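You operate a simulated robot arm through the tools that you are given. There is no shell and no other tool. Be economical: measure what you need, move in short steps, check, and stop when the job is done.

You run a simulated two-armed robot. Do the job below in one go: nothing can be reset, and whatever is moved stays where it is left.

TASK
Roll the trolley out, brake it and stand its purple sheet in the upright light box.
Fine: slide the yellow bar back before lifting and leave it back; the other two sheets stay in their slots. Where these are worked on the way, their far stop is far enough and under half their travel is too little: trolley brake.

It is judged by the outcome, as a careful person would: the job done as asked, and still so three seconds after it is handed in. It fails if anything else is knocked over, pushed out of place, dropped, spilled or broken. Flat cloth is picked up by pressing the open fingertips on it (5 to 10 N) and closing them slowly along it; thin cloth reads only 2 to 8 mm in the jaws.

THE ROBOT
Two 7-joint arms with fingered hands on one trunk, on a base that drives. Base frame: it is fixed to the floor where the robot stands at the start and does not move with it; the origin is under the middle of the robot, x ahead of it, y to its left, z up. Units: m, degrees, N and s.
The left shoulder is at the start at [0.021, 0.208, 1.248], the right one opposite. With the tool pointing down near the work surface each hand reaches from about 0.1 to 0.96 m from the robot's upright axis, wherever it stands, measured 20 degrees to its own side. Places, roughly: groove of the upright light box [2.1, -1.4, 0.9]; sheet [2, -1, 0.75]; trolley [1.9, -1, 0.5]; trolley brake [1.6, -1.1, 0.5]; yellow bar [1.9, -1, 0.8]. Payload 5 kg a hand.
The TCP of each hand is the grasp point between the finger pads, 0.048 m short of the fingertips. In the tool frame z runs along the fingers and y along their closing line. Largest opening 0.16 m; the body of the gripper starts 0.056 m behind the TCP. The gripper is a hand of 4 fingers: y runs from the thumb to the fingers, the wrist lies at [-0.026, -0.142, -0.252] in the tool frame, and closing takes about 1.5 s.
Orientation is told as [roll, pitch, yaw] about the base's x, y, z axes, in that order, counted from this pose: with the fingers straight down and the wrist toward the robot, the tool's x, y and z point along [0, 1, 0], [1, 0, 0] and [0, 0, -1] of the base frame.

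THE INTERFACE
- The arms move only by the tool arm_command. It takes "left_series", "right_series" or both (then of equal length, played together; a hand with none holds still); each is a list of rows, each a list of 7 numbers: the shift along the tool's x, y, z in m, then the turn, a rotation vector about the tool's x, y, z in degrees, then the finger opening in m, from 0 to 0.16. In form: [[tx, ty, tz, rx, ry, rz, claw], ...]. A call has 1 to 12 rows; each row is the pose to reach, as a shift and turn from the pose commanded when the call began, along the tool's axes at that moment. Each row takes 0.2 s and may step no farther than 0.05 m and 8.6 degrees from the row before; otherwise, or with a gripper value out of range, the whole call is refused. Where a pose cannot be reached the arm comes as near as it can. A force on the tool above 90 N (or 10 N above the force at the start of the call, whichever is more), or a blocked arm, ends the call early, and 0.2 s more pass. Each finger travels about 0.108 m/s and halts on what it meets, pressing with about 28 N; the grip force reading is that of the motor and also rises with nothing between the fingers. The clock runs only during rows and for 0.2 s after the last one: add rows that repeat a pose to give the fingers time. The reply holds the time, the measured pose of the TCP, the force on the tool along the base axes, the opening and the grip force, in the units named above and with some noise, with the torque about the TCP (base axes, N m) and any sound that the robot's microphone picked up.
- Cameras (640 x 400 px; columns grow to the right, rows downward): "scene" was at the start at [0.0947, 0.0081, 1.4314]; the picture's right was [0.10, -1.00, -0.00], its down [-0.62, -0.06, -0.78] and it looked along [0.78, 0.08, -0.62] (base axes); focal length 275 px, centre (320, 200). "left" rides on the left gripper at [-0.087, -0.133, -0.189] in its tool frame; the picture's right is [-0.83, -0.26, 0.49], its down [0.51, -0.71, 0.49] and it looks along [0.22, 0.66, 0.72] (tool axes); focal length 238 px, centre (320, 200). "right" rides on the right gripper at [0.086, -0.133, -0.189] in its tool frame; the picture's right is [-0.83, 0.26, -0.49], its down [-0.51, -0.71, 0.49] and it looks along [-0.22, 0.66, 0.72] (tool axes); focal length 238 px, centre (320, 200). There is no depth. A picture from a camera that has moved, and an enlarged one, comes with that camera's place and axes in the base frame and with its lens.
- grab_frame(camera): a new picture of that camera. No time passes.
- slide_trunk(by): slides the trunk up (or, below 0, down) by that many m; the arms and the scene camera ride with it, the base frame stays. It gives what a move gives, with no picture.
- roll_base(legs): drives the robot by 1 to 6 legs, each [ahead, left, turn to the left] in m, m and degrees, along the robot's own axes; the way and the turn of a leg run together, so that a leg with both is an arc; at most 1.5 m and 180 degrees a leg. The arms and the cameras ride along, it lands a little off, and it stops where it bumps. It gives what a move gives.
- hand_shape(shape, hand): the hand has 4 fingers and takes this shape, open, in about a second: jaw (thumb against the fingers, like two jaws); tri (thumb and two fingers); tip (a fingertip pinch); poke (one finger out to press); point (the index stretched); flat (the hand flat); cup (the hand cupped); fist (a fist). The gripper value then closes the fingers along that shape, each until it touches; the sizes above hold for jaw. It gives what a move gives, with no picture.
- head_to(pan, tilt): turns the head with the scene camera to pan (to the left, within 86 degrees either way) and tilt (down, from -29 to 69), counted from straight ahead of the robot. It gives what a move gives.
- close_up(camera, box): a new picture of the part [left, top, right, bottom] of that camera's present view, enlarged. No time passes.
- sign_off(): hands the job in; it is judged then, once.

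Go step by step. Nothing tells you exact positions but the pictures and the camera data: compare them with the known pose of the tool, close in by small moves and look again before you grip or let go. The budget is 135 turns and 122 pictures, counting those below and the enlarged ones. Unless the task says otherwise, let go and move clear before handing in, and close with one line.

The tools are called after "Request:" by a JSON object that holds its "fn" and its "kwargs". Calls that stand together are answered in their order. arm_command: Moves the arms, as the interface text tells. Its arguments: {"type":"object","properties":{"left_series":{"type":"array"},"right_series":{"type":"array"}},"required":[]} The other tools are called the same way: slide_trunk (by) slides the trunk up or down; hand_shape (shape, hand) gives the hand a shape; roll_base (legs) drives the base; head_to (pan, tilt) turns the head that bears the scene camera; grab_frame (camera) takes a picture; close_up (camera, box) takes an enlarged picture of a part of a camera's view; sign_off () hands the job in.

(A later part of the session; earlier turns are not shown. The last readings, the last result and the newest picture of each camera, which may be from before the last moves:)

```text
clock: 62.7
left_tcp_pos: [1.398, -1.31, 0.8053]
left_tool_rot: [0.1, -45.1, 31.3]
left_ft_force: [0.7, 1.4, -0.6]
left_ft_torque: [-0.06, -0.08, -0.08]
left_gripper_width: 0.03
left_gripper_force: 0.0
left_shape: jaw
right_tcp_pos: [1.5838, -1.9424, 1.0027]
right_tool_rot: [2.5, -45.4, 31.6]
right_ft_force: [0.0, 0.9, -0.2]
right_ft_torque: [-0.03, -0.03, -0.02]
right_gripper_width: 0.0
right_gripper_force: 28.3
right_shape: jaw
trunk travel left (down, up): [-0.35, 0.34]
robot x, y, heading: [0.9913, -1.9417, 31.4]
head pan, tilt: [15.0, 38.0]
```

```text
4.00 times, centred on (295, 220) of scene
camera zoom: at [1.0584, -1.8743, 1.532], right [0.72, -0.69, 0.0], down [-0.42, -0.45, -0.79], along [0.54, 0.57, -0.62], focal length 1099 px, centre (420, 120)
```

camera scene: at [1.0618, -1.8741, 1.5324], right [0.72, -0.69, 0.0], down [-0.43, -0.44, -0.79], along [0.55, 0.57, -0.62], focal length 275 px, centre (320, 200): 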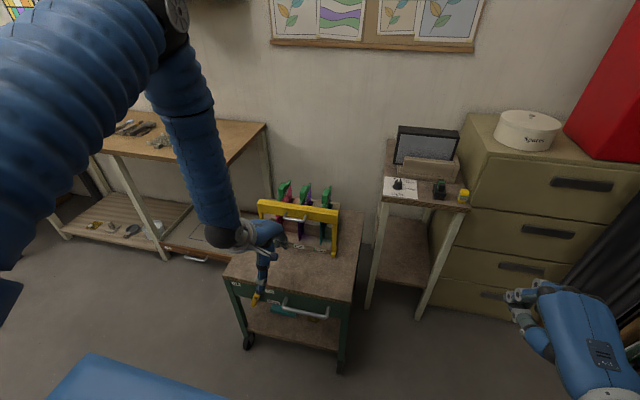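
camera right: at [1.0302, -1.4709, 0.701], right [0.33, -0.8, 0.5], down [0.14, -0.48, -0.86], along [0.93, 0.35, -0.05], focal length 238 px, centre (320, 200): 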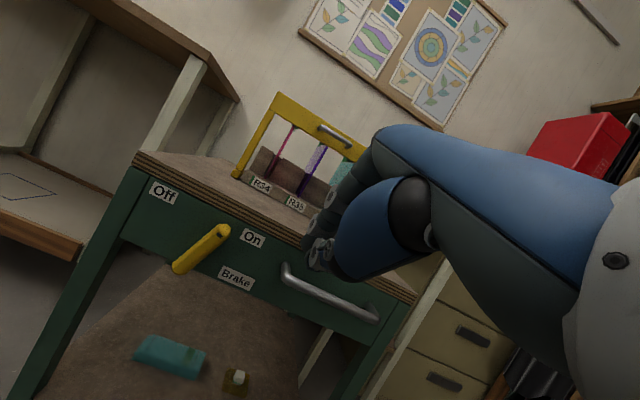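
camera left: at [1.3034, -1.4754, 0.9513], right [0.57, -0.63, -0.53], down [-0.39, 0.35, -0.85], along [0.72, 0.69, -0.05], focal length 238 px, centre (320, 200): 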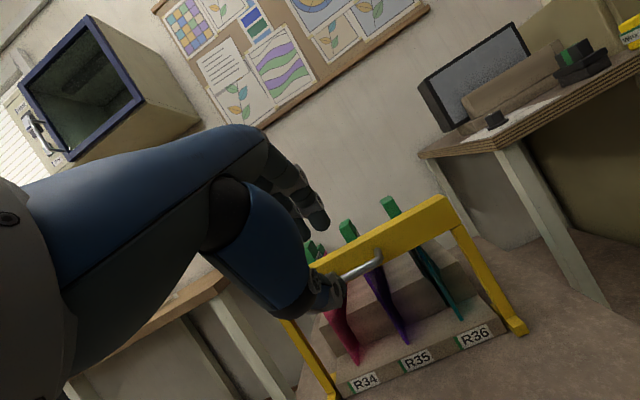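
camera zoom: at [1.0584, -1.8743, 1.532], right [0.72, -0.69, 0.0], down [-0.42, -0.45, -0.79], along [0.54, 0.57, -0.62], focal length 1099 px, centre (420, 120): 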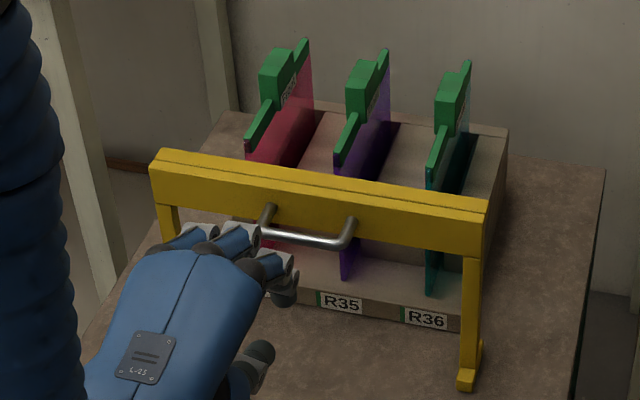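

The bar came forward about 7 cm and the fingers then slipped out. I'll re-hook and check that it's at its stop.

Request:
{"fn": "arm_command", "kwargs": {"left_series": [[0, 0.022, -0.022, 0, 0, 0, 0.035], [0, 0.048, -0.048, 0, 0, 0, 0.035], [0, 0.078, -0.018, 0, 0, 0, 0.035], [0, 0.105, 0.009, 0, 0, 0, 0.035], [0, 0.095, 0.019, 0, 0, 0, 0.035], [0, 0.085, 0.029, 0, 0, 0, 0.035]]}}

Request:
{"fn": "close_up", "kwargs": {"camera": "left", "box": [260, 150, 460, 275]}}

```text
clock: 64.1
left_tcp_pos: [1.477, -1.2682, 0.8524]
left_tool_rot: [-0.1, -45.9, 31.2]
left_ft_force: [0.1, -0.7, 0.8]
left_ft_torque: [-0.02, 0.02, -0.03]
left_gripper_width: 0.035
left_gripper_force: 0.2
left_shape: jaw
right_tcp_pos: [1.585, -1.9435, 1.0013]
right_tool_rot: [2.5, -45.4, 31.4]
right_ft_force: [-0.4, 0.2, 0.3]
right_ft_torque: [0.02, -0.01, 0.02]
right_gripper_width: 0.0001
right_gripper_force: 28.4
right_shape: jaw
trunk travel left (down, up): [-0.35, 0.34]
robot x, y, heading: [0.9932, -1.9409, 31.1]
head pan, tilt: [15.0, 38.0]
```

```text
3.20 times, centred on (360, 212) of left
camera zoom: at [1.3261, -1.4613, 0.888], right [0.58, -0.63, -0.52], down [-0.38, 0.36, -0.85], along [0.72, 0.69, -0.03], focal length 763 px, centre (192, 160)
```

zoom: 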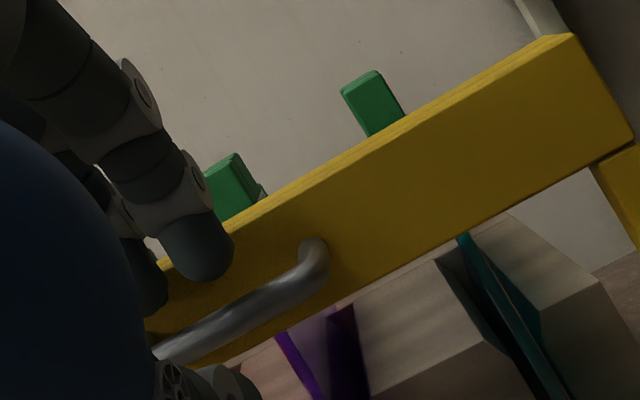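

Request:
{"fn": "arm_command", "kwargs": {"left_series": [[0, -0.01, 0.01, 0, 0, 0, 0.03], [0, -0.02, 0.02, 0, 0, 0, 0.03], [0, -0.03, 0.03, 0, 0, 0, 0.03], [0, -0.036, 0.024, 0, 0, 0, 0.03], [0, -0.042, 0.018, 0, 0, 0, 0.03], [0, -0.046, 0.014, 0, 0, 0, 0.03]]}}

Request:
{"fn": "close_up", "kwargs": {"camera": "left", "box": [260, 150, 460, 275]}}

Request:
{"fn": "close_up", "kwargs": {"camera": "scene", "box": [215, 170, 375, 270]}}

```text
clock: 65.5
left_tcp_pos: [1.4558, -1.2792, 0.811]
left_tool_rot: [0.0, -46.0, 31.2]
left_ft_force: [2.8, -0.1, 7.6]
left_ft_torque: [0.03, -0.23, 0.05]
left_gripper_width: 0.0312
left_gripper_force: 0.1
left_shape: jaw
right_tcp_pos: [1.5854, -1.9443, 1.0018]
right_tool_rot: [2.4, -45.5, 31.3]
right_ft_force: [0.1, -0.8, 0.4]
right_ft_torque: [-0.01, 0.0, 0.0]
right_gripper_width: 0.0
right_gripper_force: 28.0
right_shape: jaw
trunk travel left (down, up): [-0.35, 0.34]
robot x, y, heading: [0.9923, -1.9431, 31.2]
head pan, tilt: [15.0, 38.0]
```

```text
3.20 times, centred on (360, 212) of left
camera zoom: at [1.3055, -1.4723, 0.8464], right [0.58, -0.63, -0.52], down [-0.38, 0.36, -0.85], along [0.72, 0.69, -0.03], focal length 763 px, centre (192, 160)
```

zoom: 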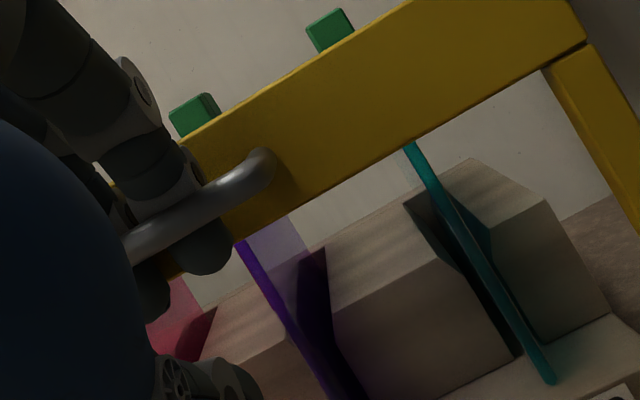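

```text
4.00 times, centred on (295, 220) of scene
camera zoom: at [1.0603, -1.8752, 1.5325], right [0.72, -0.69, 0.0], down [-0.43, -0.44, -0.79], along [0.54, 0.57, -0.62], focal length 1099 px, centre (420, 120)
```

zoom: 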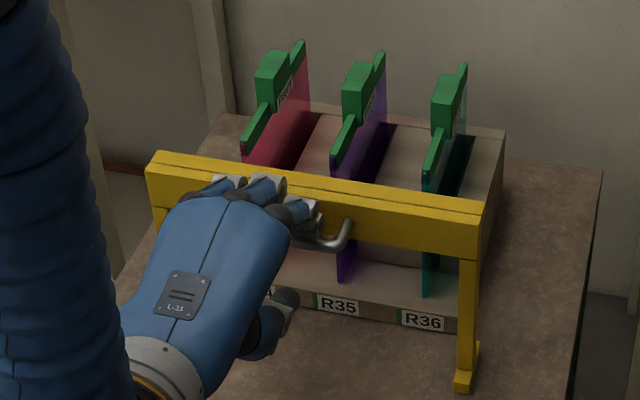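

Hooked well behind the handle now. I'll close the fingers around it and pull in small steps to feel for the stop.

Request:
{"fn": "arm_command", "kwargs": {"left_series": [[0, 0, 0, 0, 0, 0, 0.015], [0, 0, 0, 0, 0, 0, 0.0], [0, -0.006, -0.006, 0, 0, 0, 0.0], [0, -0.012, -0.012, 0, 0, 0, 0.0], [0, -0.018, -0.018, 0, 0, 0, 0.0], [0, -0.023, -0.023, 0, 0, 0, 0.0]]}}

Request:
{"fn": "close_up", "kwargs": {"camera": "scene", "box": [215, 170, 375, 270]}}

```text
clock: 66.7
left_tcp_pos: [1.4514, -1.2833, 0.8111]
left_tool_rot: [0.3, -46.3, 31.0]
left_ft_force: [51.4, 38.3, -30.1]
left_ft_torque: [-1.26, 1.46, 0.2]
left_gripper_width: 0.0088
left_gripper_force: 27.8
left_shape: jaw
right_tcp_pos: [1.5903, -1.9423, 0.9989]
right_tool_rot: [2.3, -45.1, 31.2]
right_ft_force: [-0.9, -0.6, 0.2]
right_ft_torque: [0.04, -0.01, 0.02]
right_gripper_width: 0.0001
right_gripper_force: 28.1
right_shape: jaw
trunk travel left (down, up): [-0.35, 0.34]
robot x, y, heading: [0.9976, -1.9381, 31.0]
head pan, tilt: [15.0, 38.0]
stopped in row 5 (left hand): the force on the tool passed its limit at 95 N (the readings are from after the stop); the commanded pose is now the measured one
```

```text
4.00 times, centred on (295, 220) of scene
camera zoom: at [1.0679, -1.8689, 1.5315], right [0.72, -0.7, 0.0], down [-0.43, -0.45, -0.78], along [0.55, 0.56, -0.62], focal length 1099 px, centre (420, 120)
```

zoom: 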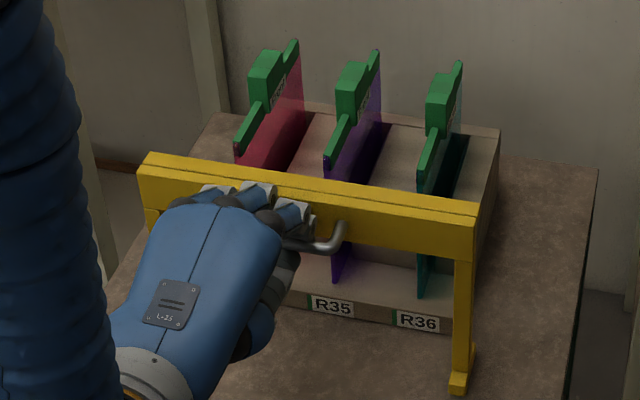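

The bar is hard against its stop, so it is fully back. I'll release the handle, rise over it and withdraw the left hand.

Request:
{"fn": "arm_command", "kwargs": {"left_series": [[0, 0.003, 0.003, 0, 0, 0, 0.02], [0, 0.003, 0.003, 0, 0, 0, 0.04], [0, 0.003, 0.003, 0, 0, 0, 0.05], [0, 0.025, -0.02, 0, 0, 0, 0.05], [0, 0.05, -0.045, 0, 0, 0, 0.05], [0, 0.075, -0.075, 0, 0, 0, 0.05], [0, 0.07, -0.115, 0, 0, 0, 0.05], [0, 0.04, -0.15, 0, 0, 0, 0.05], [0, 0.01, -0.185, 0, 0, 0, 0.05], [0, -0.02, -0.215, 0, 0, 0, 0.05]]}}

Request:
{"fn": "close_up", "kwargs": {"camera": "scene", "box": [205, 160, 381, 270]}}

Request:
{"fn": "grab_frame", "kwargs": {"camera": "left"}}

```text
clock: 68.9
left_tcp_pos: [1.2994, -1.3749, 0.947]
left_tool_rot: [0.1, -46.5, 31.2]
left_ft_force: [0.2, -0.1, 0.2]
left_ft_torque: [0.0, -0.01, -0.06]
left_gripper_width: 0.0499
left_gripper_force: 0.0
left_shape: jaw
right_tcp_pos: [1.5878, -1.9448, 1.0021]
right_tool_rot: [2.5, -45.5, 31.3]
right_ft_force: [0.4, 0.6, -0.5]
right_ft_torque: [0.01, -0.01, 0.0]
right_gripper_width: 0.0
right_gripper_force: 28.2
right_shape: jaw
trunk travel left (down, up): [-0.35, 0.34]
robot x, y, heading: [0.9976, -1.9415, 31.0]
head pan, tilt: [15.0, 38.0]
```

```text
3.64 times, centred on (293, 215) of scene
camera zoom: at [1.0614, -1.8737, 1.5324], right [0.72, -0.69, 0.0], down [-0.43, -0.44, -0.79], along [0.55, 0.57, -0.62], focal length 999 px, centre (418, 146)
```

zoom: 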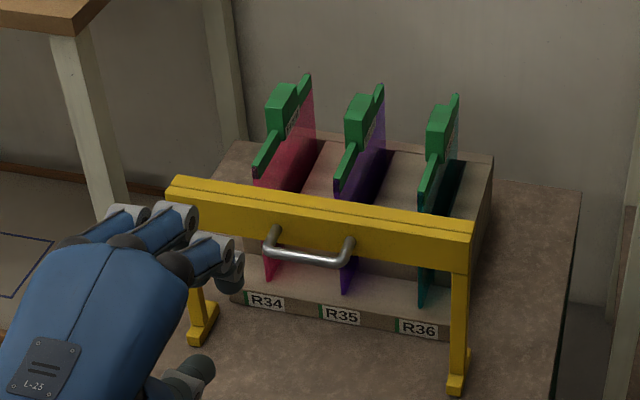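

```text
47 pictures are left
camera left: at [1.1486, -1.5671, 0.9808], right [0.58, -0.62, -0.52], down [-0.38, 0.37, -0.85], along [0.72, 0.69, -0.02], focal length 238 px, centre (320, 200)
```

left: 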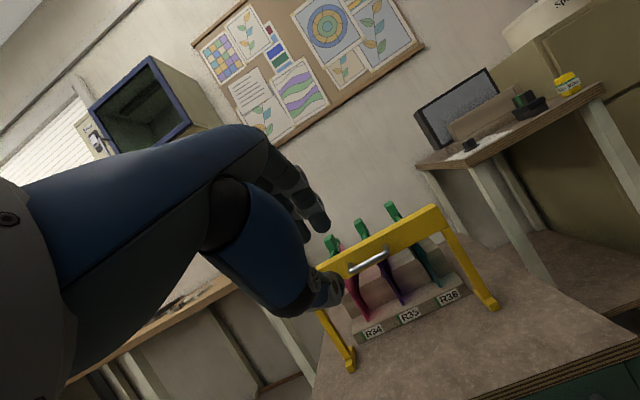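

The purple block is at about n 0.83, s 1.85, with its top at z≈0.86. I'll tuck both hands back a bit, then drive beside the trolley so the left hand can reach both the sheet and the light box.

Request:
{"fn": "arm_command", "kwargs": {"left_series": [[0, -0.02, -0.03, 0, 0, 0, 0.05], [0, -0.04, -0.06, 0, 0, 0, 0.05], [0, -0.06, -0.09, 0, 0, 0, 0.05]], "right_series": [[0, -0.03, -0.03, 0, 0, 0, 0.0], [0, -0.06, -0.06, 0, 0, 0, 0.0], [0, -0.09, -0.09, 0, 0, 0, 0.0]]}}

Request:
{"fn": "roll_base", "kwargs": {"legs": [[0, -0.29, 0], [0.34, 0, 0]]}}

Request:
{"fn": "head_to", "kwargs": {"pan": 22, "tilt": 40}}

Request:
{"fn": "grab_frame", "kwargs": {"camera": "scene"}}

```text
clock: 69.7
left_tcp_pos: [1.2064, -1.4312, 0.9665]
left_tool_rot: [0.1, -46.6, 31.2]
left_ft_force: [-1.5, -0.7, 0.6]
left_ft_torque: [-0.01, -0.03, -0.01]
left_gripper_width: 0.05
left_gripper_force: 0.1
left_shape: jaw
right_tcp_pos: [1.4922, -2.016, 0.9624]
right_tool_rot: [2.6, -45.7, 31.2]
right_ft_force: [-1.9, -0.1, 0.6]
right_ft_torque: [-0.05, -0.03, -0.02]
right_gripper_width: 0.0
right_gripper_force: 28.1
right_shape: jaw
right hand out of reach, approached as far as the arm can: row 1, 2, 3
trunk travel left (down, up): [-0.35, 0.34]
robot x, y, heading: [0.9947, -1.9429, 31.1]
head pan, tilt: [15.0, 38.0]
```

```text
clock: 73.5
left_tcp_pos: [1.6596, -1.5052, 0.9641]
left_tool_rot: [0.1, -46.3, 30.6]
left_ft_force: [0.2, 0.6, 0.1]
left_ft_torque: [0.01, 0.04, -0.02]
left_gripper_width: 0.0499
left_gripper_force: 0.1
left_shape: jaw
right_tcp_pos: [1.941, -2.094, 0.9605]
right_tool_rot: [2.6, -45.6, 30.7]
right_ft_force: [-0.5, -0.1, -0.5]
right_ft_torque: [0.04, -0.01, 0.02]
right_gripper_width: 0.0
right_gripper_force: 27.8
right_shape: jaw
trunk travel left (down, up): [-0.35, 0.34]
robot x, y, heading: [1.4423, -2.0151, 30.5]
head pan, tilt: [15.0, 38.0]
```

```text
clock: 74.2
left_tcp_pos: [1.6607, -1.506, 0.9656]
left_tool_rot: [0.1, -46.5, 30.5]
left_ft_force: [-0.4, -0.4, -0.3]
left_ft_torque: [0.0, -0.04, 0.01]
left_gripper_width: 0.0499
left_gripper_force: 0.0
left_shape: jaw
right_tcp_pos: [1.9409, -2.0946, 0.9592]
right_tool_rot: [2.5, -45.5, 30.6]
right_ft_force: [0.5, 0.9, 0.7]
right_ft_torque: [0.0, 0.01, 0.01]
right_gripper_width: 0.0002
right_gripper_force: 27.7
right_shape: jaw
trunk travel left (down, up): [-0.35, 0.34]
robot x, y, heading: [1.4403, -2.0134, 30.7]
head pan, tilt: [22.0, 40.0]
```

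```text
46 pictures are left
camera scene: at [1.5007, -1.9431, 1.5294], right [0.79, -0.61, 0.0], down [-0.39, -0.51, -0.77], along [0.47, 0.61, -0.64], focal length 275 px, centre (320, 200)
```

scene: 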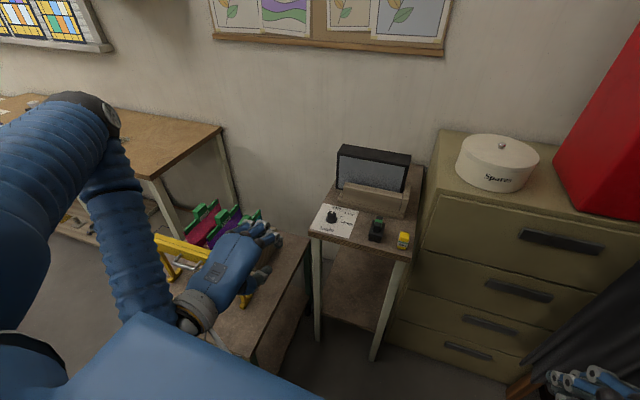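

Both targets are now within left-hand reach. I'll straighten the left hand to point down and raise it.

Request:
{"fn": "arm_command", "kwargs": {"left_series": [[0, 0.012, -0.012, 7.75, 0, 0, 0.06], [0, 0.024, -0.024, 15.5, 0, 0, 0.07], [0, 0.036, -0.036, 23.2, 0, 0, 0.08], [0, 0.05, -0.05, 31, 0, 0, 0.08], [0, 0.062, -0.062, 38.7, 0, 0, 0.08], [0, 0.072, -0.069, 46.4, 0, 0, 0.08], [0, 0.072, -0.069, 46.4, 0, 0, 0.08]]}}

Request:
{"fn": "arm_command", "kwargs": {"left_series": [[0.027, 0.016, 0, 0, 0, -8.2, 0.08], [0.054, 0.032, 0, 0, 0, -16.4, 0.08], [0.081, 0.048, 0, 0, 0, -24.6, 0.08], [0.108, 0.064, 0, 0, 0, -32.8, 0.08], [0.135, 0.08, 0, 0, 0, -41, 0.08], [0.162, 0.096, 0, 0, 0, -49.2, 0.08], [0.189, 0.112, 0, 0, 0, -57.4, 0.08], [0.216, 0.128, 0, 0, 0, -65.6, 0.08], [0.243, 0.144, 0, 0, 0, -73.8, 0.08], [0.27, 0.16, 0, 0, 0, -82, 0.08], [0.29, 0.175, 0, 0, 0, -89.8, 0.08], [0.29, 0.175, 0, 0, 0, -89.8, 0.08]]}}

Request:
{"fn": "grab_frame", "kwargs": {"camera": "left"}}

Request:
{"fn": "close_up", "kwargs": {"camera": "scene", "box": [130, 150, 322, 270]}}

```text
clock: 75.8
left_tcp_pos: [1.6896, -1.4778, 1.06]
left_tool_rot: [0.0, 0.2, 30.8]
left_ft_force: [0.1, 1.2, -0.8]
left_ft_torque: [-0.12, -0.05, -0.04]
left_gripper_width: 0.0799
left_gripper_force: 0.1
left_shape: jaw
left hand out of reach, approached as far as the arm can: row 1, 2, 3, 4, 5, 6, 7
right_tcp_pos: [1.9421, -2.0927, 0.9586]
right_tool_rot: [2.5, -45.5, 31.0]
right_ft_force: [0.1, 0.3, -0.2]
right_ft_torque: [-0.07, 0.01, -0.07]
right_gripper_width: 0.0
right_gripper_force: 28.4
right_shape: jaw
trunk travel left (down, up): [-0.35, 0.34]
robot x, y, heading: [1.4414, -2.0177, 30.8]
head pan, tilt: [22.0, 40.0]
```

```text
clock: 78.4
left_tcp_pos: [1.6926, -1.1406, 1.0642]
left_tool_rot: [0.0, -0.1, 120.5]
left_ft_force: [0.1, -0.3, 0.3]
left_ft_torque: [0.03, -0.01, -0.05]
left_gripper_width: 0.0801
left_gripper_force: 0.0
left_shape: jaw
right_tcp_pos: [1.9403, -2.0952, 0.9599]
right_tool_rot: [2.6, -45.5, 30.7]
right_ft_force: [-0.6, -1.0, 0.2]
right_ft_torque: [0.03, -0.01, 0.03]
right_gripper_width: 0.0002
right_gripper_force: 27.4
right_shape: jaw
trunk travel left (down, up): [-0.35, 0.34]
robot x, y, heading: [1.4417, -2.0165, 30.7]
head pan, tilt: [22.0, 40.0]
```

```text
45 pictures are left
camera left: at [1.835, -1.2112, 1.2525], right [0.85, 0.2, -0.49], down [-0.08, -0.87, -0.49], along [-0.52, 0.46, -0.72], focal length 238 px, centre (320, 200)
```

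left: 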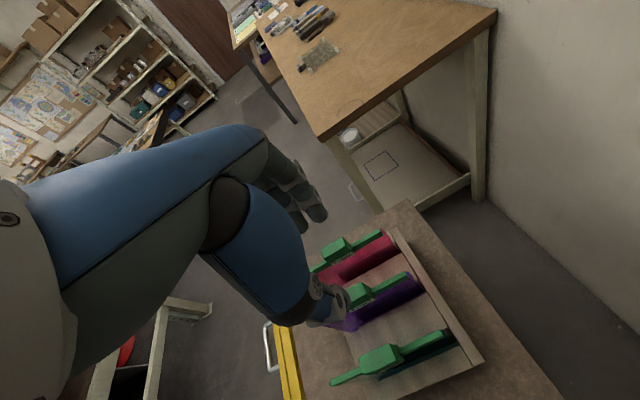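

```text
3.33 times, centred on (226, 210) of scene
camera zoom: at [1.5006, -1.9438, 1.5295], right [0.79, -0.61, 0.0], down [-0.39, -0.51, -0.77], along [0.47, 0.61, -0.64], focal length 916 px, centre (633, 167)
```

zoom: 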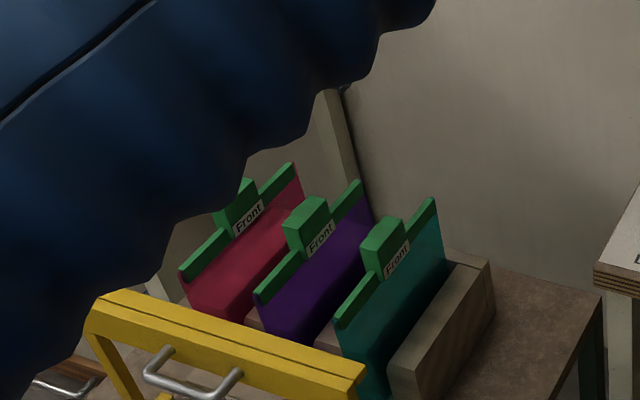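

The purple block's top centre triangulates to n 0.850, s 1.837, z 0.847. I'll centre over it and descend partway.

Request:
{"fn": "arm_command", "kwargs": {"left_series": [[0.01, 0.005, 0.03, 0, 0, 0, 0.07], [0.02, 0.009, 0.065, 0, 0, 0, 0.07], [0.02, 0.009, 0.1, 0, 0, 0, 0.07], [0.02, 0.009, 0.14, 0, 0, 0, 0.07], [0.02, 0.009, 0.15, 0, 0, 0, 0.07]]}}

Request:
{"fn": "close_up", "kwargs": {"camera": "left", "box": [240, 180, 480, 330]}}

Request:
{"fn": "close_up", "kwargs": {"camera": "scene", "box": [160, 170, 288, 250]}}

```text
clock: 79.6
left_tcp_pos: [1.669, -1.1422, 0.9115]
left_tool_rot: [0.0, -0.1, 120.4]
left_ft_force: [-0.1, 0.4, 0.3]
left_ft_torque: [0.0, 0.04, 0.03]
left_gripper_width: 0.0704
left_gripper_force: 0.0
left_shape: jaw
right_tcp_pos: [1.9414, -2.095, 0.9594]
right_tool_rot: [2.6, -45.6, 30.7]
right_ft_force: [-0.3, 0.0, 0.4]
right_ft_torque: [0.0, -0.03, 0.03]
right_gripper_width: 0.0
right_gripper_force: 28.2
right_shape: jaw
trunk travel left (down, up): [-0.35, 0.34]
robot x, y, heading: [1.4423, -2.0155, 30.4]
head pan, tilt: [22.0, 40.0]
```

```text
2.67 times, centred on (360, 255) of left
camera zoom: at [1.8119, -1.2134, 1.1], right [0.85, 0.2, -0.49], down [-0.08, -0.87, -0.49], along [-0.52, 0.46, -0.72], focal length 636 px, centre (213, 53)
```

zoom: 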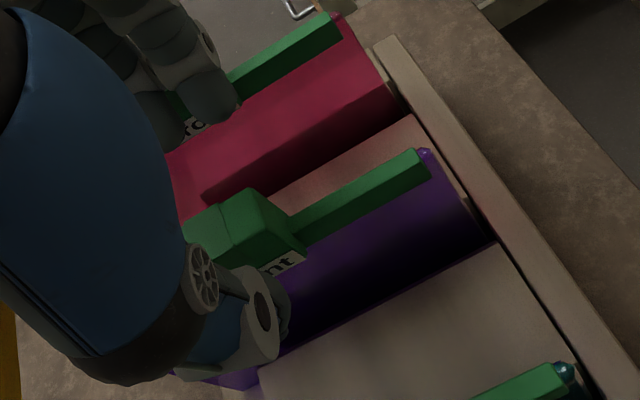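

```text
5.00 times, centred on (224, 210) of scene
camera zoom: at [1.5011, -1.9432, 1.5294], right [0.79, -0.61, 0.0], down [-0.39, -0.51, -0.77], along [0.46, 0.61, -0.64], focal length 1374 px, centre (800, 150)
```

zoom: 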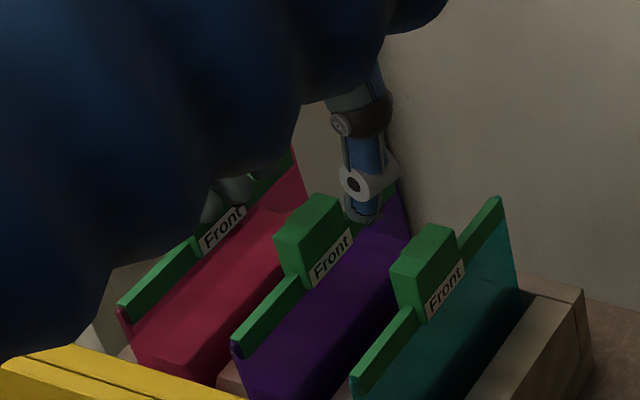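

The projections match within a few millimetres. I'll descend around the block and close.

Request:
{"fn": "arm_command", "kwargs": {"left_series": [[0, 0, 0.025, 0, 0, 0, 0.07], [0, 0, 0.05, 0, 0, 0, 0.07], [0, 0, 0.07, 0, 0, 0, 0.07], [0, 0, 0.08, 0, 0, 0, 0.07]]}}

Request:
{"fn": "close_up", "kwargs": {"camera": "left", "box": [240, 180, 480, 330]}}

Request:
{"fn": "close_up", "kwargs": {"camera": "scene", "box": [160, 170, 288, 250]}}

```text
clock: 80.6
left_tcp_pos: [1.6701, -1.1406, 0.8317]
left_tool_rot: [0.0, -0.1, 120.4]
left_ft_force: [-0.3, 0.9, 0.5]
left_ft_torque: [-0.01, -0.02, -0.03]
left_gripper_width: 0.0702
left_gripper_force: 0.0
left_shape: jaw
right_tcp_pos: [1.9417, -2.0937, 0.9597]
right_tool_rot: [2.6, -45.5, 30.7]
right_ft_force: [-0.4, -0.2, 0.6]
right_ft_torque: [0.0, 0.01, -0.01]
right_gripper_width: 0.0
right_gripper_force: 28.0
right_shape: jaw
trunk travel left (down, up): [-0.35, 0.34]
robot x, y, heading: [1.4424, -2.0136, 30.7]
head pan, tilt: [22.0, 40.0]
```

```text
2.67 times, centred on (360, 255) of left
camera zoom: at [1.8115, -1.2121, 1.0214], right [0.85, 0.2, -0.49], down [-0.08, -0.87, -0.49], along [-0.52, 0.46, -0.72], focal length 636 px, centre (213, 53)
```

zoom: 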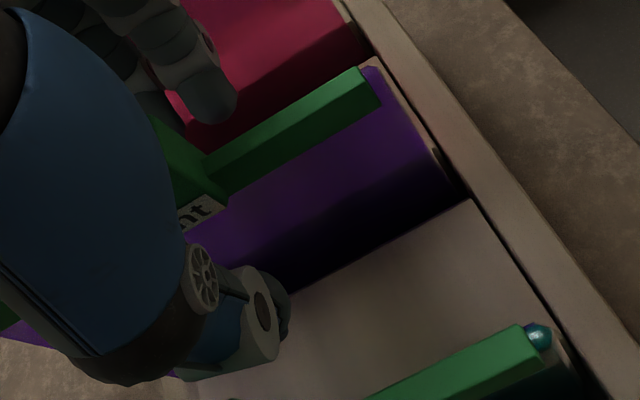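

```text
5.00 times, centred on (224, 210) of scene
camera zoom: at [1.5011, -1.9428, 1.5294], right [0.79, -0.61, 0.0], down [-0.39, -0.51, -0.77], along [0.46, 0.61, -0.64], focal length 1374 px, centre (800, 150)
```

zoom: 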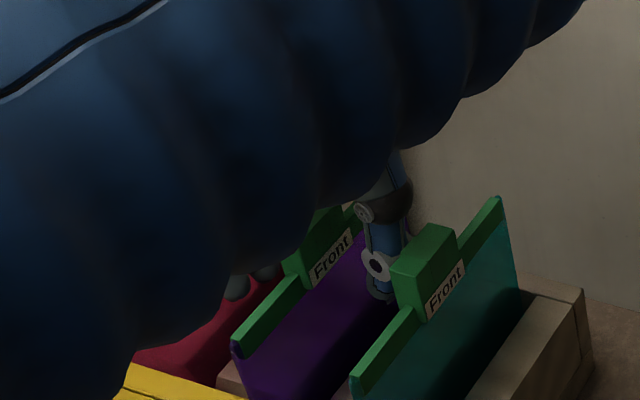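

Request:
{"fn": "arm_command", "kwargs": {"left_series": [[0, 0, 0, 0, 0, 0, 0.055], [0, 0, 0, 0, 0, 0, 0.04], [0, 0, 0, 0, 0, 0, 0.025], [0, 0, 0, 0, 0, 0, 0.01], [0, 0, 0, 0, 0, 0, 0.0], [0, 0, 0, 0, 0, 0, 0.0]]}}

Request:
{"fn": "close_up", "kwargs": {"camera": "left", "box": [240, 180, 480, 330]}}

```text
clock: 82.0
left_tcp_pos: [1.6679, -1.1407, 0.8307]
left_tool_rot: [0.0, -0.2, 120.5]
left_ft_force: [-0.1, 0.6, 0.9]
left_ft_torque: [0.12, 0.06, -0.05]
left_gripper_width: 0.0034
left_gripper_force: 27.9
left_shape: jaw
right_tcp_pos: [1.9418, -2.0946, 0.9586]
right_tool_rot: [2.5, -45.5, 30.7]
right_ft_force: [-0.4, 1.0, -0.6]
right_ft_torque: [0.0, 0.0, -0.01]
right_gripper_width: 0.0
right_gripper_force: 27.7
right_shape: jaw
trunk travel left (down, up): [-0.35, 0.34]
robot x, y, heading: [1.4399, -2.0141, 30.5]
head pan, tilt: [22.0, 40.0]
```

```text
2.67 times, centred on (360, 255) of left
camera zoom: at [1.8113, -1.212, 1.021], right [0.85, 0.2, -0.49], down [-0.08, -0.87, -0.49], along [-0.52, 0.45, -0.72], focal length 636 px, centre (213, 53)
```

zoom: 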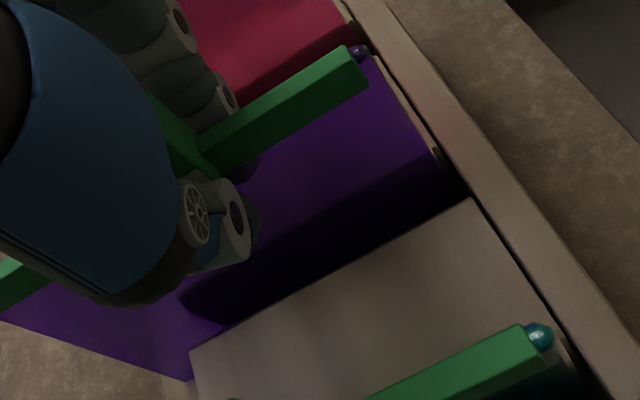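

The fingers have closed around the block and pinch the glass just below it. I'll lift slowly and check.

Request:
{"fn": "arm_command", "kwargs": {"left_series": [[0, 0, -0.01, 0, 0, 0, 0.0], [0, 0, -0.02, 0, 0, 0, 0.0], [0, 0, -0.03, 0, 0, 0, 0.0], [0, 0, -0.045, 0, 0, 0, 0.0], [0, 0, -0.06, 0, 0, 0, 0.0]]}}

Request:
{"fn": "grab_frame", "kwargs": {"camera": "left"}}

Request:
{"fn": "close_up", "kwargs": {"camera": "scene", "box": [130, 150, 322, 270]}}

```text
clock: 83.2
left_tcp_pos: [1.6691, -1.1405, 0.8922]
left_tool_rot: [0.1, -0.2, 120.5]
left_ft_force: [-0.3, -0.6, -6.6]
left_ft_torque: [0.08, -0.08, -0.01]
left_gripper_width: 0.0033
left_gripper_force: 28.0
left_shape: jaw
right_tcp_pos: [1.9408, -2.0938, 0.9605]
right_tool_rot: [2.5, -45.5, 30.6]
right_ft_force: [-0.4, -0.2, -0.3]
right_ft_torque: [0.02, -0.02, 0.03]
right_gripper_width: 0.0002
right_gripper_force: 28.2
right_shape: jaw
trunk travel left (down, up): [-0.35, 0.34]
robot x, y, heading: [1.4409, -2.0114, 30.7]
head pan, tilt: [22.0, 40.0]
```

```text
38 pictures are left
camera left: at [1.8115, -1.2123, 1.0808], right [0.85, 0.2, -0.49], down [-0.08, -0.87, -0.49], along [-0.52, 0.45, -0.72], focal length 238 px, centre (320, 200)
```

left: 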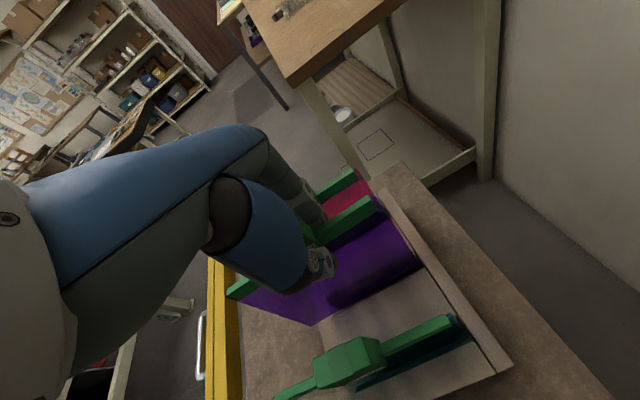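

```text
3.33 times, centred on (226, 210) of scene
camera zoom: at [1.501, -1.9427, 1.5294], right [0.79, -0.61, 0.0], down [-0.39, -0.51, -0.77], along [0.46, 0.61, -0.64], focal length 916 px, centre (633, 167)
```

zoom: 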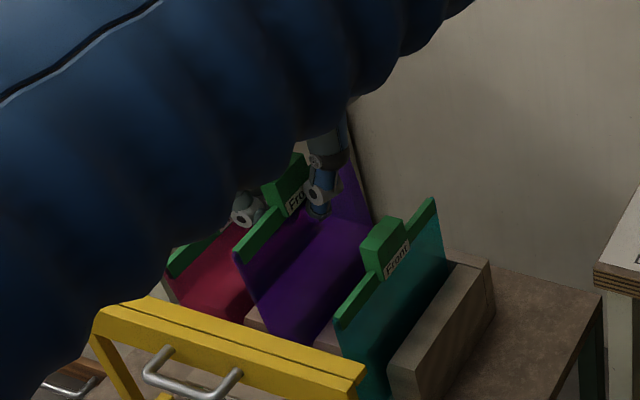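

The sheet lifts cleanly with about 6.6 N of weight. I'll raise it further straight up with the trunk.

Request:
{"fn": "slide_trunk", "kwargs": {"by": 0.27}}

Request:
{"fn": "head_to", "kwargs": {"pan": 18, "tilt": 48}}

Request:
{"fn": "grab_frame", "kwargs": {"camera": "scene"}}

Request:
{"fn": "grab_frame", "kwargs": {"camera": "left"}}

```text
clock: 86.0
left_tcp_pos: [1.6688, -1.1411, 1.1615]
left_tool_rot: [0.1, -0.1, 120.4]
left_ft_force: [-0.3, 0.1, -6.0]
left_ft_torque: [0.08, -0.08, -0.02]
left_gripper_width: 0.0033
left_gripper_force: 28.1
left_shape: jaw
right_tcp_pos: [1.9412, -2.0932, 1.23]
right_tool_rot: [2.5, -45.5, 30.8]
right_ft_force: [-0.6, 0.0, 0.3]
right_ft_torque: [-0.07, -0.03, -0.01]
right_gripper_width: 0.0
right_gripper_force: 27.7
right_shape: jaw
trunk travel left (down, up): [-0.62, 0.07]
robot x, y, heading: [1.4453, -2.0144, 30.6]
head pan, tilt: [22.0, 40.0]
```

```text
clock: 86.7
left_tcp_pos: [1.6693, -1.1409, 1.1613]
left_tool_rot: [0.1, -0.1, 120.5]
left_ft_force: [-0.2, -0.2, -6.2]
left_ft_torque: [0.1, -0.07, -0.01]
left_gripper_width: 0.0034
left_gripper_force: 27.8
left_shape: jaw
right_tcp_pos: [1.9406, -2.0945, 1.23]
right_tool_rot: [2.5, -45.6, 30.8]
right_ft_force: [0.0, 0.3, 0.6]
right_ft_torque: [-0.01, 0.02, -0.04]
right_gripper_width: 0.0
right_gripper_force: 27.7
right_shape: jaw
trunk travel left (down, up): [-0.62, 0.07]
robot x, y, heading: [1.4384, -2.016, 30.5]
head pan, tilt: [18.0, 48.0]
```

```text
36 pictures are left
camera scene: at [1.5019, -1.9504, 1.7879], right [0.75, -0.66, 0.0], down [-0.49, -0.56, -0.67], along [0.44, 0.5, -0.74], focal length 275 px, centre (320, 200)
```

scene: 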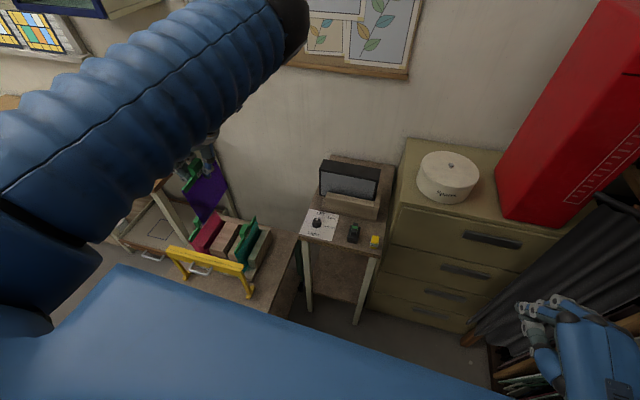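

```text
35 pictures are left
camera left: at [1.8119, -1.2116, 1.3502], right [0.85, 0.2, -0.49], down [-0.08, -0.87, -0.49], along [-0.52, 0.46, -0.72], focal length 238 px, centre (320, 200)
```

left: 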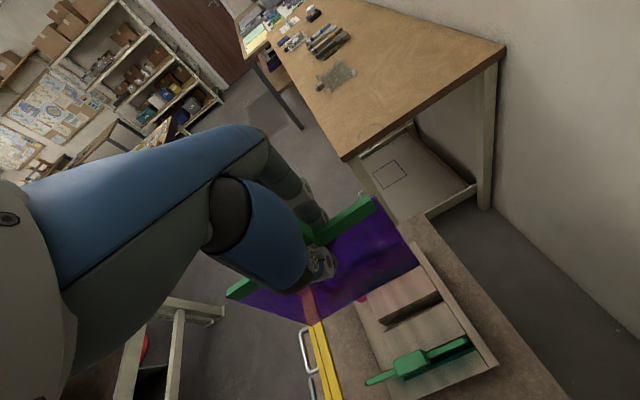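

The sheet is clear and the other two are still in their slots. Next I'll measure the light box groove.

Request:
{"fn": "close_up", "kwargs": {"camera": "scene", "box": [296, 145, 408, 215]}}

Request:
{"fn": "close_up", "kwargs": {"camera": "scene", "box": [160, 140, 288, 220]}}

```text
5.71 times, centred on (352, 180) of scene
camera zoom: at [1.5019, -1.9504, 1.7879], right [0.75, -0.66, 0.0], down [-0.49, -0.56, -0.67], along [0.44, 0.5, -0.74], focal length 1570 px, centre (137, 314)
```

zoom: 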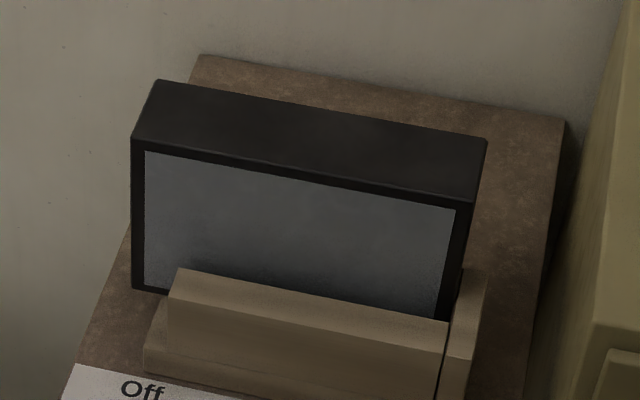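

```text
5.00 times, centred on (224, 180) of scene
camera zoom: at [1.5019, -1.9504, 1.7879], right [0.75, -0.66, 0.0], down [-0.49, -0.56, -0.67], along [0.44, 0.5, -0.74], focal length 1374 px, centre (800, 300)
```

zoom: 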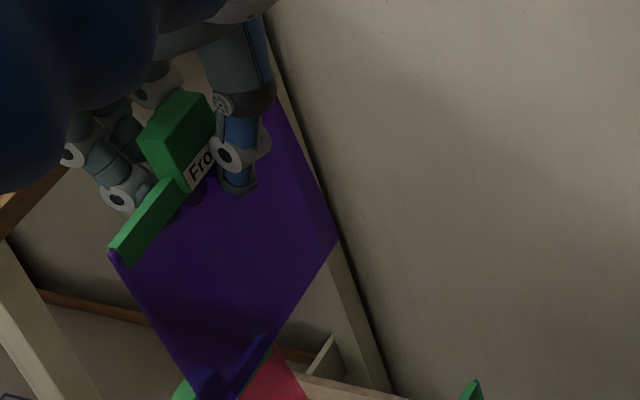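

The groove lies between the rail's back edge (n≈1.055, top z≈0.957) and the panel (n≈1.07–1.08), with an end stop near s≈2.43. I'll raise the trunk a little, then carry the sheet right while turning it clockwise so "Front" faces the room.

Request:
{"fn": "slide_trunk", "kwargs": {"by": 0.06}}

Request:
{"fn": "arm_command", "kwargs": {"left_series": [[0, -0.035, 0, 0, 0, 7, 0], [0, -0.07, 0, 0, 0, 14, 0], [0, -0.11, 0, 0, 0, 21, 0], [0, -0.15, 0, 0, 0, 28, 0], [0, -0.19, 0, 0, 0, 35.5, 0], [0, -0.23, 0, 0, 0, 43, 0], [0, -0.27, 0, 0, 0, 50.5, 0], [0, -0.31, 0, 0, 0, 58, 0], [0, -0.35, 0, 0, 0, 65.5, 0], [0, -0.39, 0, 0, 0, 73, 0], [0, -0.43, 0, 0, 0, 80, 0], [0, -0.46, 0, 0, 0, 86, 0]]}}

Request:
{"fn": "grab_frame", "kwargs": {"camera": "scene"}}

```text
clock: 87.7
left_tcp_pos: [1.6685, -1.1425, 1.2207]
left_tool_rot: [0.1, -0.1, 120.4]
left_ft_force: [-0.1, -0.6, -6.0]
left_ft_torque: [0.07, -0.05, 0.0]
left_gripper_width: 0.0033
left_gripper_force: 28.1
left_shape: jaw
right_tcp_pos: [1.942, -2.0938, 1.2892]
right_tool_rot: [2.4, -45.5, 30.9]
right_ft_force: [0.1, 0.3, 0.6]
right_ft_torque: [0.0, -0.01, 0.0]
right_gripper_width: 0.0
right_gripper_force: 27.6
right_shape: jaw
trunk travel left (down, up): [-0.68, 0.01]
robot x, y, heading: [1.4439, -2.0149, 30.7]
head pan, tilt: [18.0, 48.0]
```

```text
clock: 90.3
left_tcp_pos: [1.9054, -1.5353, 1.2232]
left_tool_rot: [0.2, -0.1, 34.3]
left_ft_force: [-0.5, 0.6, -6.1]
left_ft_torque: [-0.07, -0.07, -0.02]
left_gripper_width: 0.0029
left_gripper_force: 28.3
left_shape: jaw
right_tcp_pos: [1.9428, -2.0937, 1.2901]
right_tool_rot: [2.5, -45.6, 30.7]
right_ft_force: [0.0, -0.5, -0.3]
right_ft_torque: [0.0, 0.03, 0.0]
right_gripper_width: 0.0
right_gripper_force: 28.1
right_shape: jaw
trunk travel left (down, up): [-0.68, 0.01]
robot x, y, heading: [1.4438, -2.0178, 30.7]
head pan, tilt: [18.0, 48.0]
```

```text
32 pictures are left
camera scene: at [1.5027, -1.9514, 1.8479], right [0.75, -0.66, 0.0], down [-0.49, -0.56, -0.67], along [0.44, 0.5, -0.74], focal length 275 px, centre (320, 200)
```

scene: 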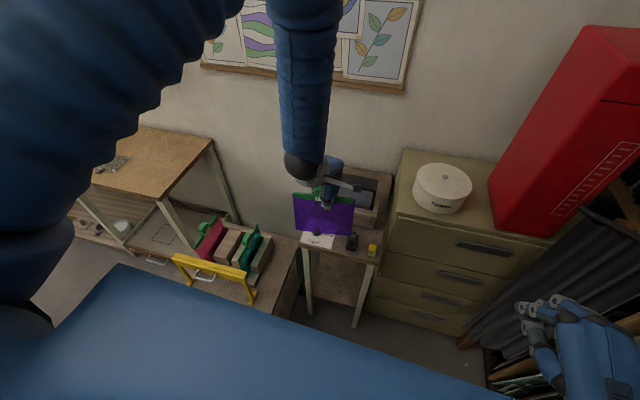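

The Front label faces me now. I'll straighten the yaw, shift to the groove's span and approach to just in front of the rail, still above it.

Request:
{"fn": "arm_command", "kwargs": {"left_series": [[-0.012, 0.037, 0, 0, 0, 1, 0], [-0.025, 0.074, 0, 0, 0, 2, 0], [-0.037, 0.11, 0, 0, 0, 3, 0], [-0.05, 0.147, 0, 0, 0, 3.5, 0], [-0.05, 0.147, 0, 0, 0, 3.5, 0]]}}

Request:
{"fn": "grab_frame", "kwargs": {"camera": "left"}}

Request:
{"fn": "close_up", "kwargs": {"camera": "scene", "box": [272, 150, 400, 230]}}

Request:
{"fn": "grab_frame", "kwargs": {"camera": "right"}}

```text
clock: 91.5
left_tcp_pos: [2.0523, -1.4975, 1.2205]
left_tool_rot: [0.1, 0.1, 31.1]
left_ft_force: [-0.7, -0.7, -6.0]
left_ft_torque: [-0.06, -0.09, 0.02]
left_gripper_width: 0.003
left_gripper_force: 28.2
left_shape: jaw
right_tcp_pos: [1.9406, -2.0942, 1.2893]
right_tool_rot: [2.6, -45.6, 30.8]
right_ft_force: [-0.1, 0.2, 0.0]
right_ft_torque: [0.06, -0.04, 0.0]
right_gripper_width: 0.0
right_gripper_force: 27.6
right_shape: jaw
trunk travel left (down, up): [-0.68, 0.01]
robot x, y, heading: [1.442, -2.0186, 30.6]
head pan, tilt: [18.0, 48.0]
```

```text
31 pictures are left
camera left: at [1.9831, -1.6394, 1.4094], right [0.21, -0.85, -0.49], down [-0.87, 0.07, -0.49], along [0.45, 0.53, -0.72], focal length 238 px, centre (320, 200)
```

left: 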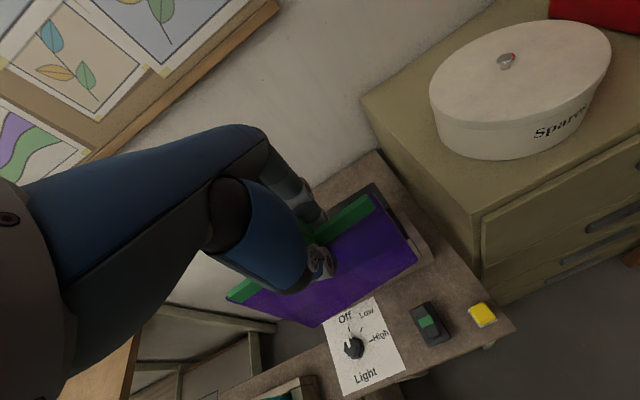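

```text
5.00 times, centred on (336, 190) of scene
camera zoom: at [1.501, -1.9512, 1.848], right [0.75, -0.66, 0.0], down [-0.49, -0.56, -0.67], along [0.44, 0.5, -0.74], focal length 1374 px, centre (240, 250)
```

zoom: 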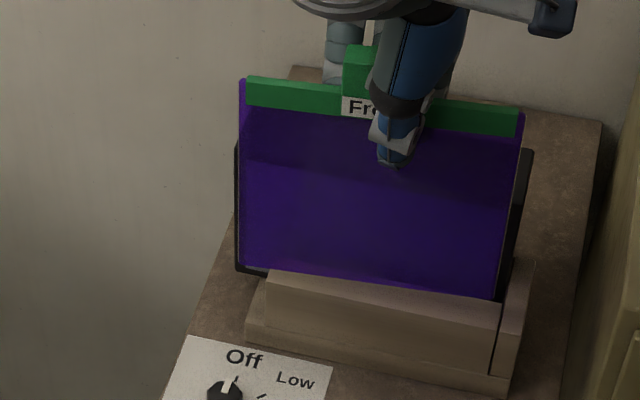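

```text
29 pictures are left
camera right: at [1.703, -2.1458, 1.3291], right [0.32, -0.81, 0.5], down [0.14, -0.48, -0.87], along [0.94, 0.34, -0.04], focal length 238 px, centre (320, 200)
```

right: 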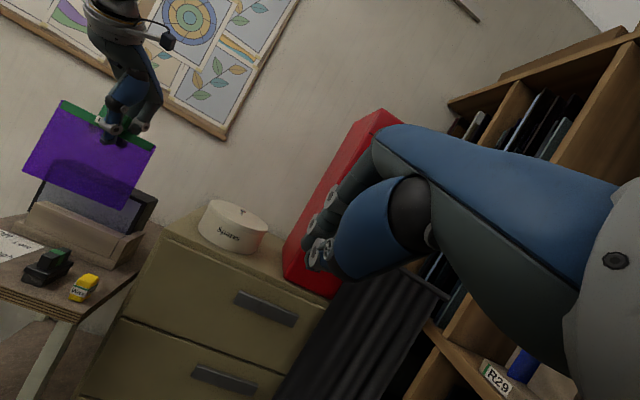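

The sheet may be slightly skewed in the grip. I'll zoom the right camera for a precise check against the rail.

Request:
{"fn": "close_up", "kwargs": {"camera": "right", "box": [0, 80, 240, 230]}}

Request:
{"fn": "close_up", "kwargs": {"camera": "left", "box": [210, 170, 450, 340]}}

```text
2.67 times, centred on (120, 155) of right
camera zoom: at [1.703, -2.1458, 1.3291], right [0.32, -0.81, 0.5], down [0.14, -0.48, -0.87], along [0.94, 0.34, -0.04], focal length 636 px, centre (853, 320)
```

zoom: 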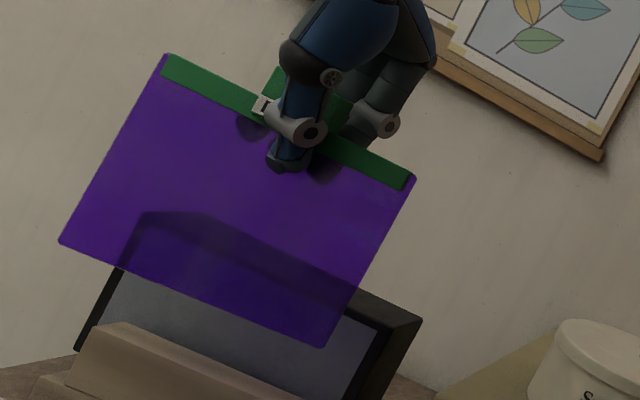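

```text
2.35 times, centred on (330, 255) of left
camera zoom: at [1.9831, -1.6394, 1.4094], right [0.21, -0.85, -0.49], down [-0.87, 0.07, -0.49], along [0.45, 0.53, -0.72], focal length 561 px, centre (296, 71)
```

zoom: 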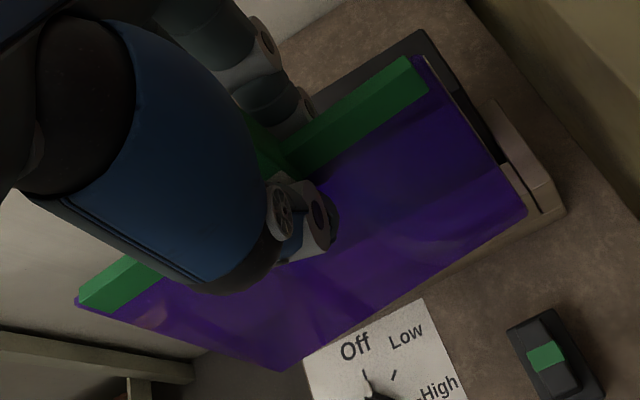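

I'll bring the sheet lower, just above the rail and slightly in front of the groove, to compare both ends directly.

Request:
{"fn": "arm_command", "kwargs": {"left_series": [[0, 0.015, 0.01, 0, 0, 0, 0], [0, 0.03, 0.02, 0, 0, 0, 0], [0, 0.042, 0.03, 0, 0, 0, 0], [0, 0.042, 0.035, 0, 0, 0, 0]]}}

Request:
{"fn": "close_up", "kwargs": {"camera": "scene", "box": [288, 150, 400, 220]}}

Request:
{"fn": "close_up", "kwargs": {"camera": "right", "box": [0, 100, 200, 260]}}

```text
clock: 92.5
left_tcp_pos: [2.0882, -1.472, 1.1842]
left_tool_rot: [0.1, 0.2, 31.0]
left_ft_force: [-1.8, -0.2, -5.5]
left_ft_torque: [-0.05, -0.05, 0.01]
left_gripper_width: 0.0031
left_gripper_force: 27.6
left_shape: jaw
right_tcp_pos: [1.9422, -2.0953, 1.2893]
right_tool_rot: [2.6, -45.6, 30.7]
right_ft_force: [0.1, -0.4, -0.1]
right_ft_torque: [0.01, 0.03, -0.01]
right_gripper_width: 0.0001
right_gripper_force: 28.2
right_shape: jaw
trunk travel left (down, up): [-0.68, 0.01]
robot x, y, heading: [1.4459, -2.0139, 30.6]
head pan, tilt: [18.0, 48.0]
```

```text
5.71 times, centred on (344, 185) of scene
camera zoom: at [1.5029, -1.9508, 1.8479], right [0.75, -0.66, 0.0], down [-0.49, -0.56, -0.67], along [0.44, 0.5, -0.74], focal length 1570 px, centre (183, 286)
```

zoom: 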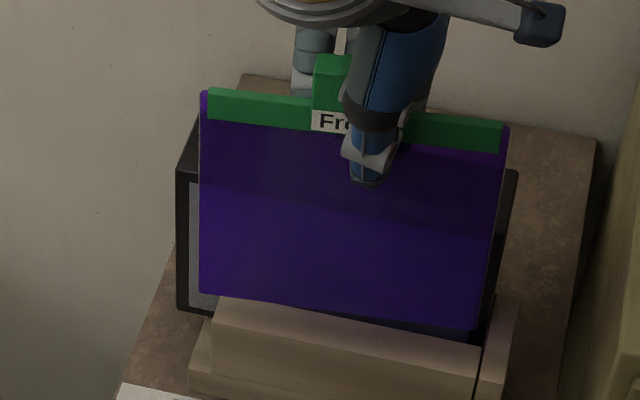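

```text
2.50 times, centred on (100, 180) of right
camera zoom: at [1.7042, -2.1455, 1.3288], right [0.32, -0.81, 0.5], down [0.13, -0.48, -0.87], along [0.94, 0.34, -0.04], focal length 596 px, centre (870, 250)
```

zoom: 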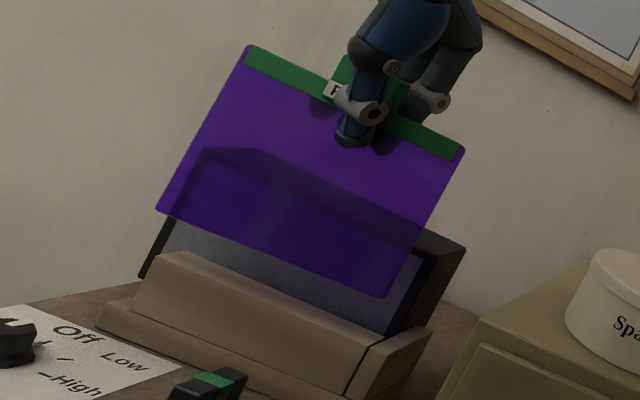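

The sheet's right end is about 2° high and it sits about 1 cm in front of the rail's back edge. I'll level it, trim the yaw and move it over the groove.

Request:
{"fn": "arm_command", "kwargs": {"left_series": [[0, 0.01, -0.003, 0, 1.2, 0.5, 0], [0.0, 0.02, -0.003, 0, 2.4, 1, 0], [0.0, 0.026, 0.0, 0, 2.4, 1, 0], [0.0, 0.026, 0.005, 0, 2.4, 1, 0]]}}

Request:
{"fn": "close_up", "kwargs": {"camera": "scene", "box": [288, 150, 400, 220]}}

Request:
{"fn": "close_up", "kwargs": {"camera": "right", "box": [30, 120, 180, 240]}}

```text
clock: 93.5
left_tcp_pos: [2.1112, -1.4619, 1.1798]
left_tool_rot: [2.5, 0.2, 30.0]
left_ft_force: [0.8, 0.9, -5.8]
left_ft_torque: [-0.13, -0.07, 0.04]
left_gripper_width: 0.0033
left_gripper_force: 28.0
left_shape: jaw
right_tcp_pos: [1.9422, -2.0961, 1.2898]
right_tool_rot: [2.6, -45.5, 30.7]
right_ft_force: [0.8, 0.3, -1.0]
right_ft_torque: [0.01, 0.03, 0.04]
right_gripper_width: 0.0
right_gripper_force: 27.5
right_shape: jaw
trunk travel left (down, up): [-0.68, 0.01]
robot x, y, heading: [1.4436, -2.0166, 30.8]
head pan, tilt: [18.0, 48.0]
```

```text
5.71 times, centred on (344, 185) of scene
camera zoom: at [1.503, -1.9509, 1.8479], right [0.75, -0.66, 0.0], down [-0.49, -0.56, -0.67], along [0.44, 0.5, -0.74], focal length 1570 px, centre (183, 286)
```

zoom: 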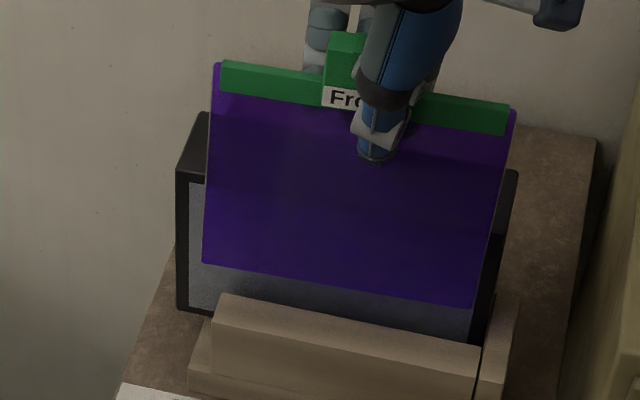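

```text
3.33 times, centred on (105, 180) of right
camera zoom: at [1.7043, -2.1456, 1.3288], right [0.32, -0.81, 0.5], down [0.13, -0.48, -0.87], along [0.94, 0.34, -0.05], focal length 794 px, centre (1037, 267)
```

zoom: 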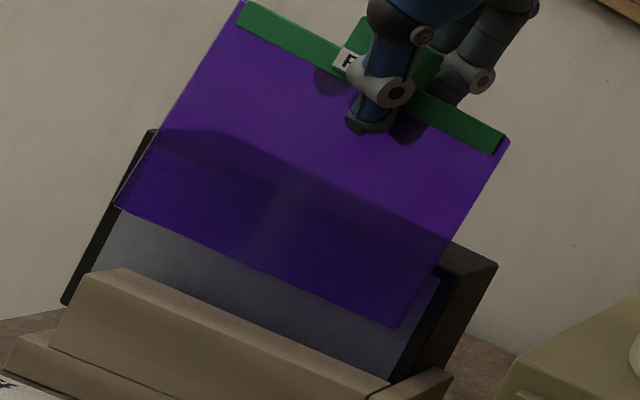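

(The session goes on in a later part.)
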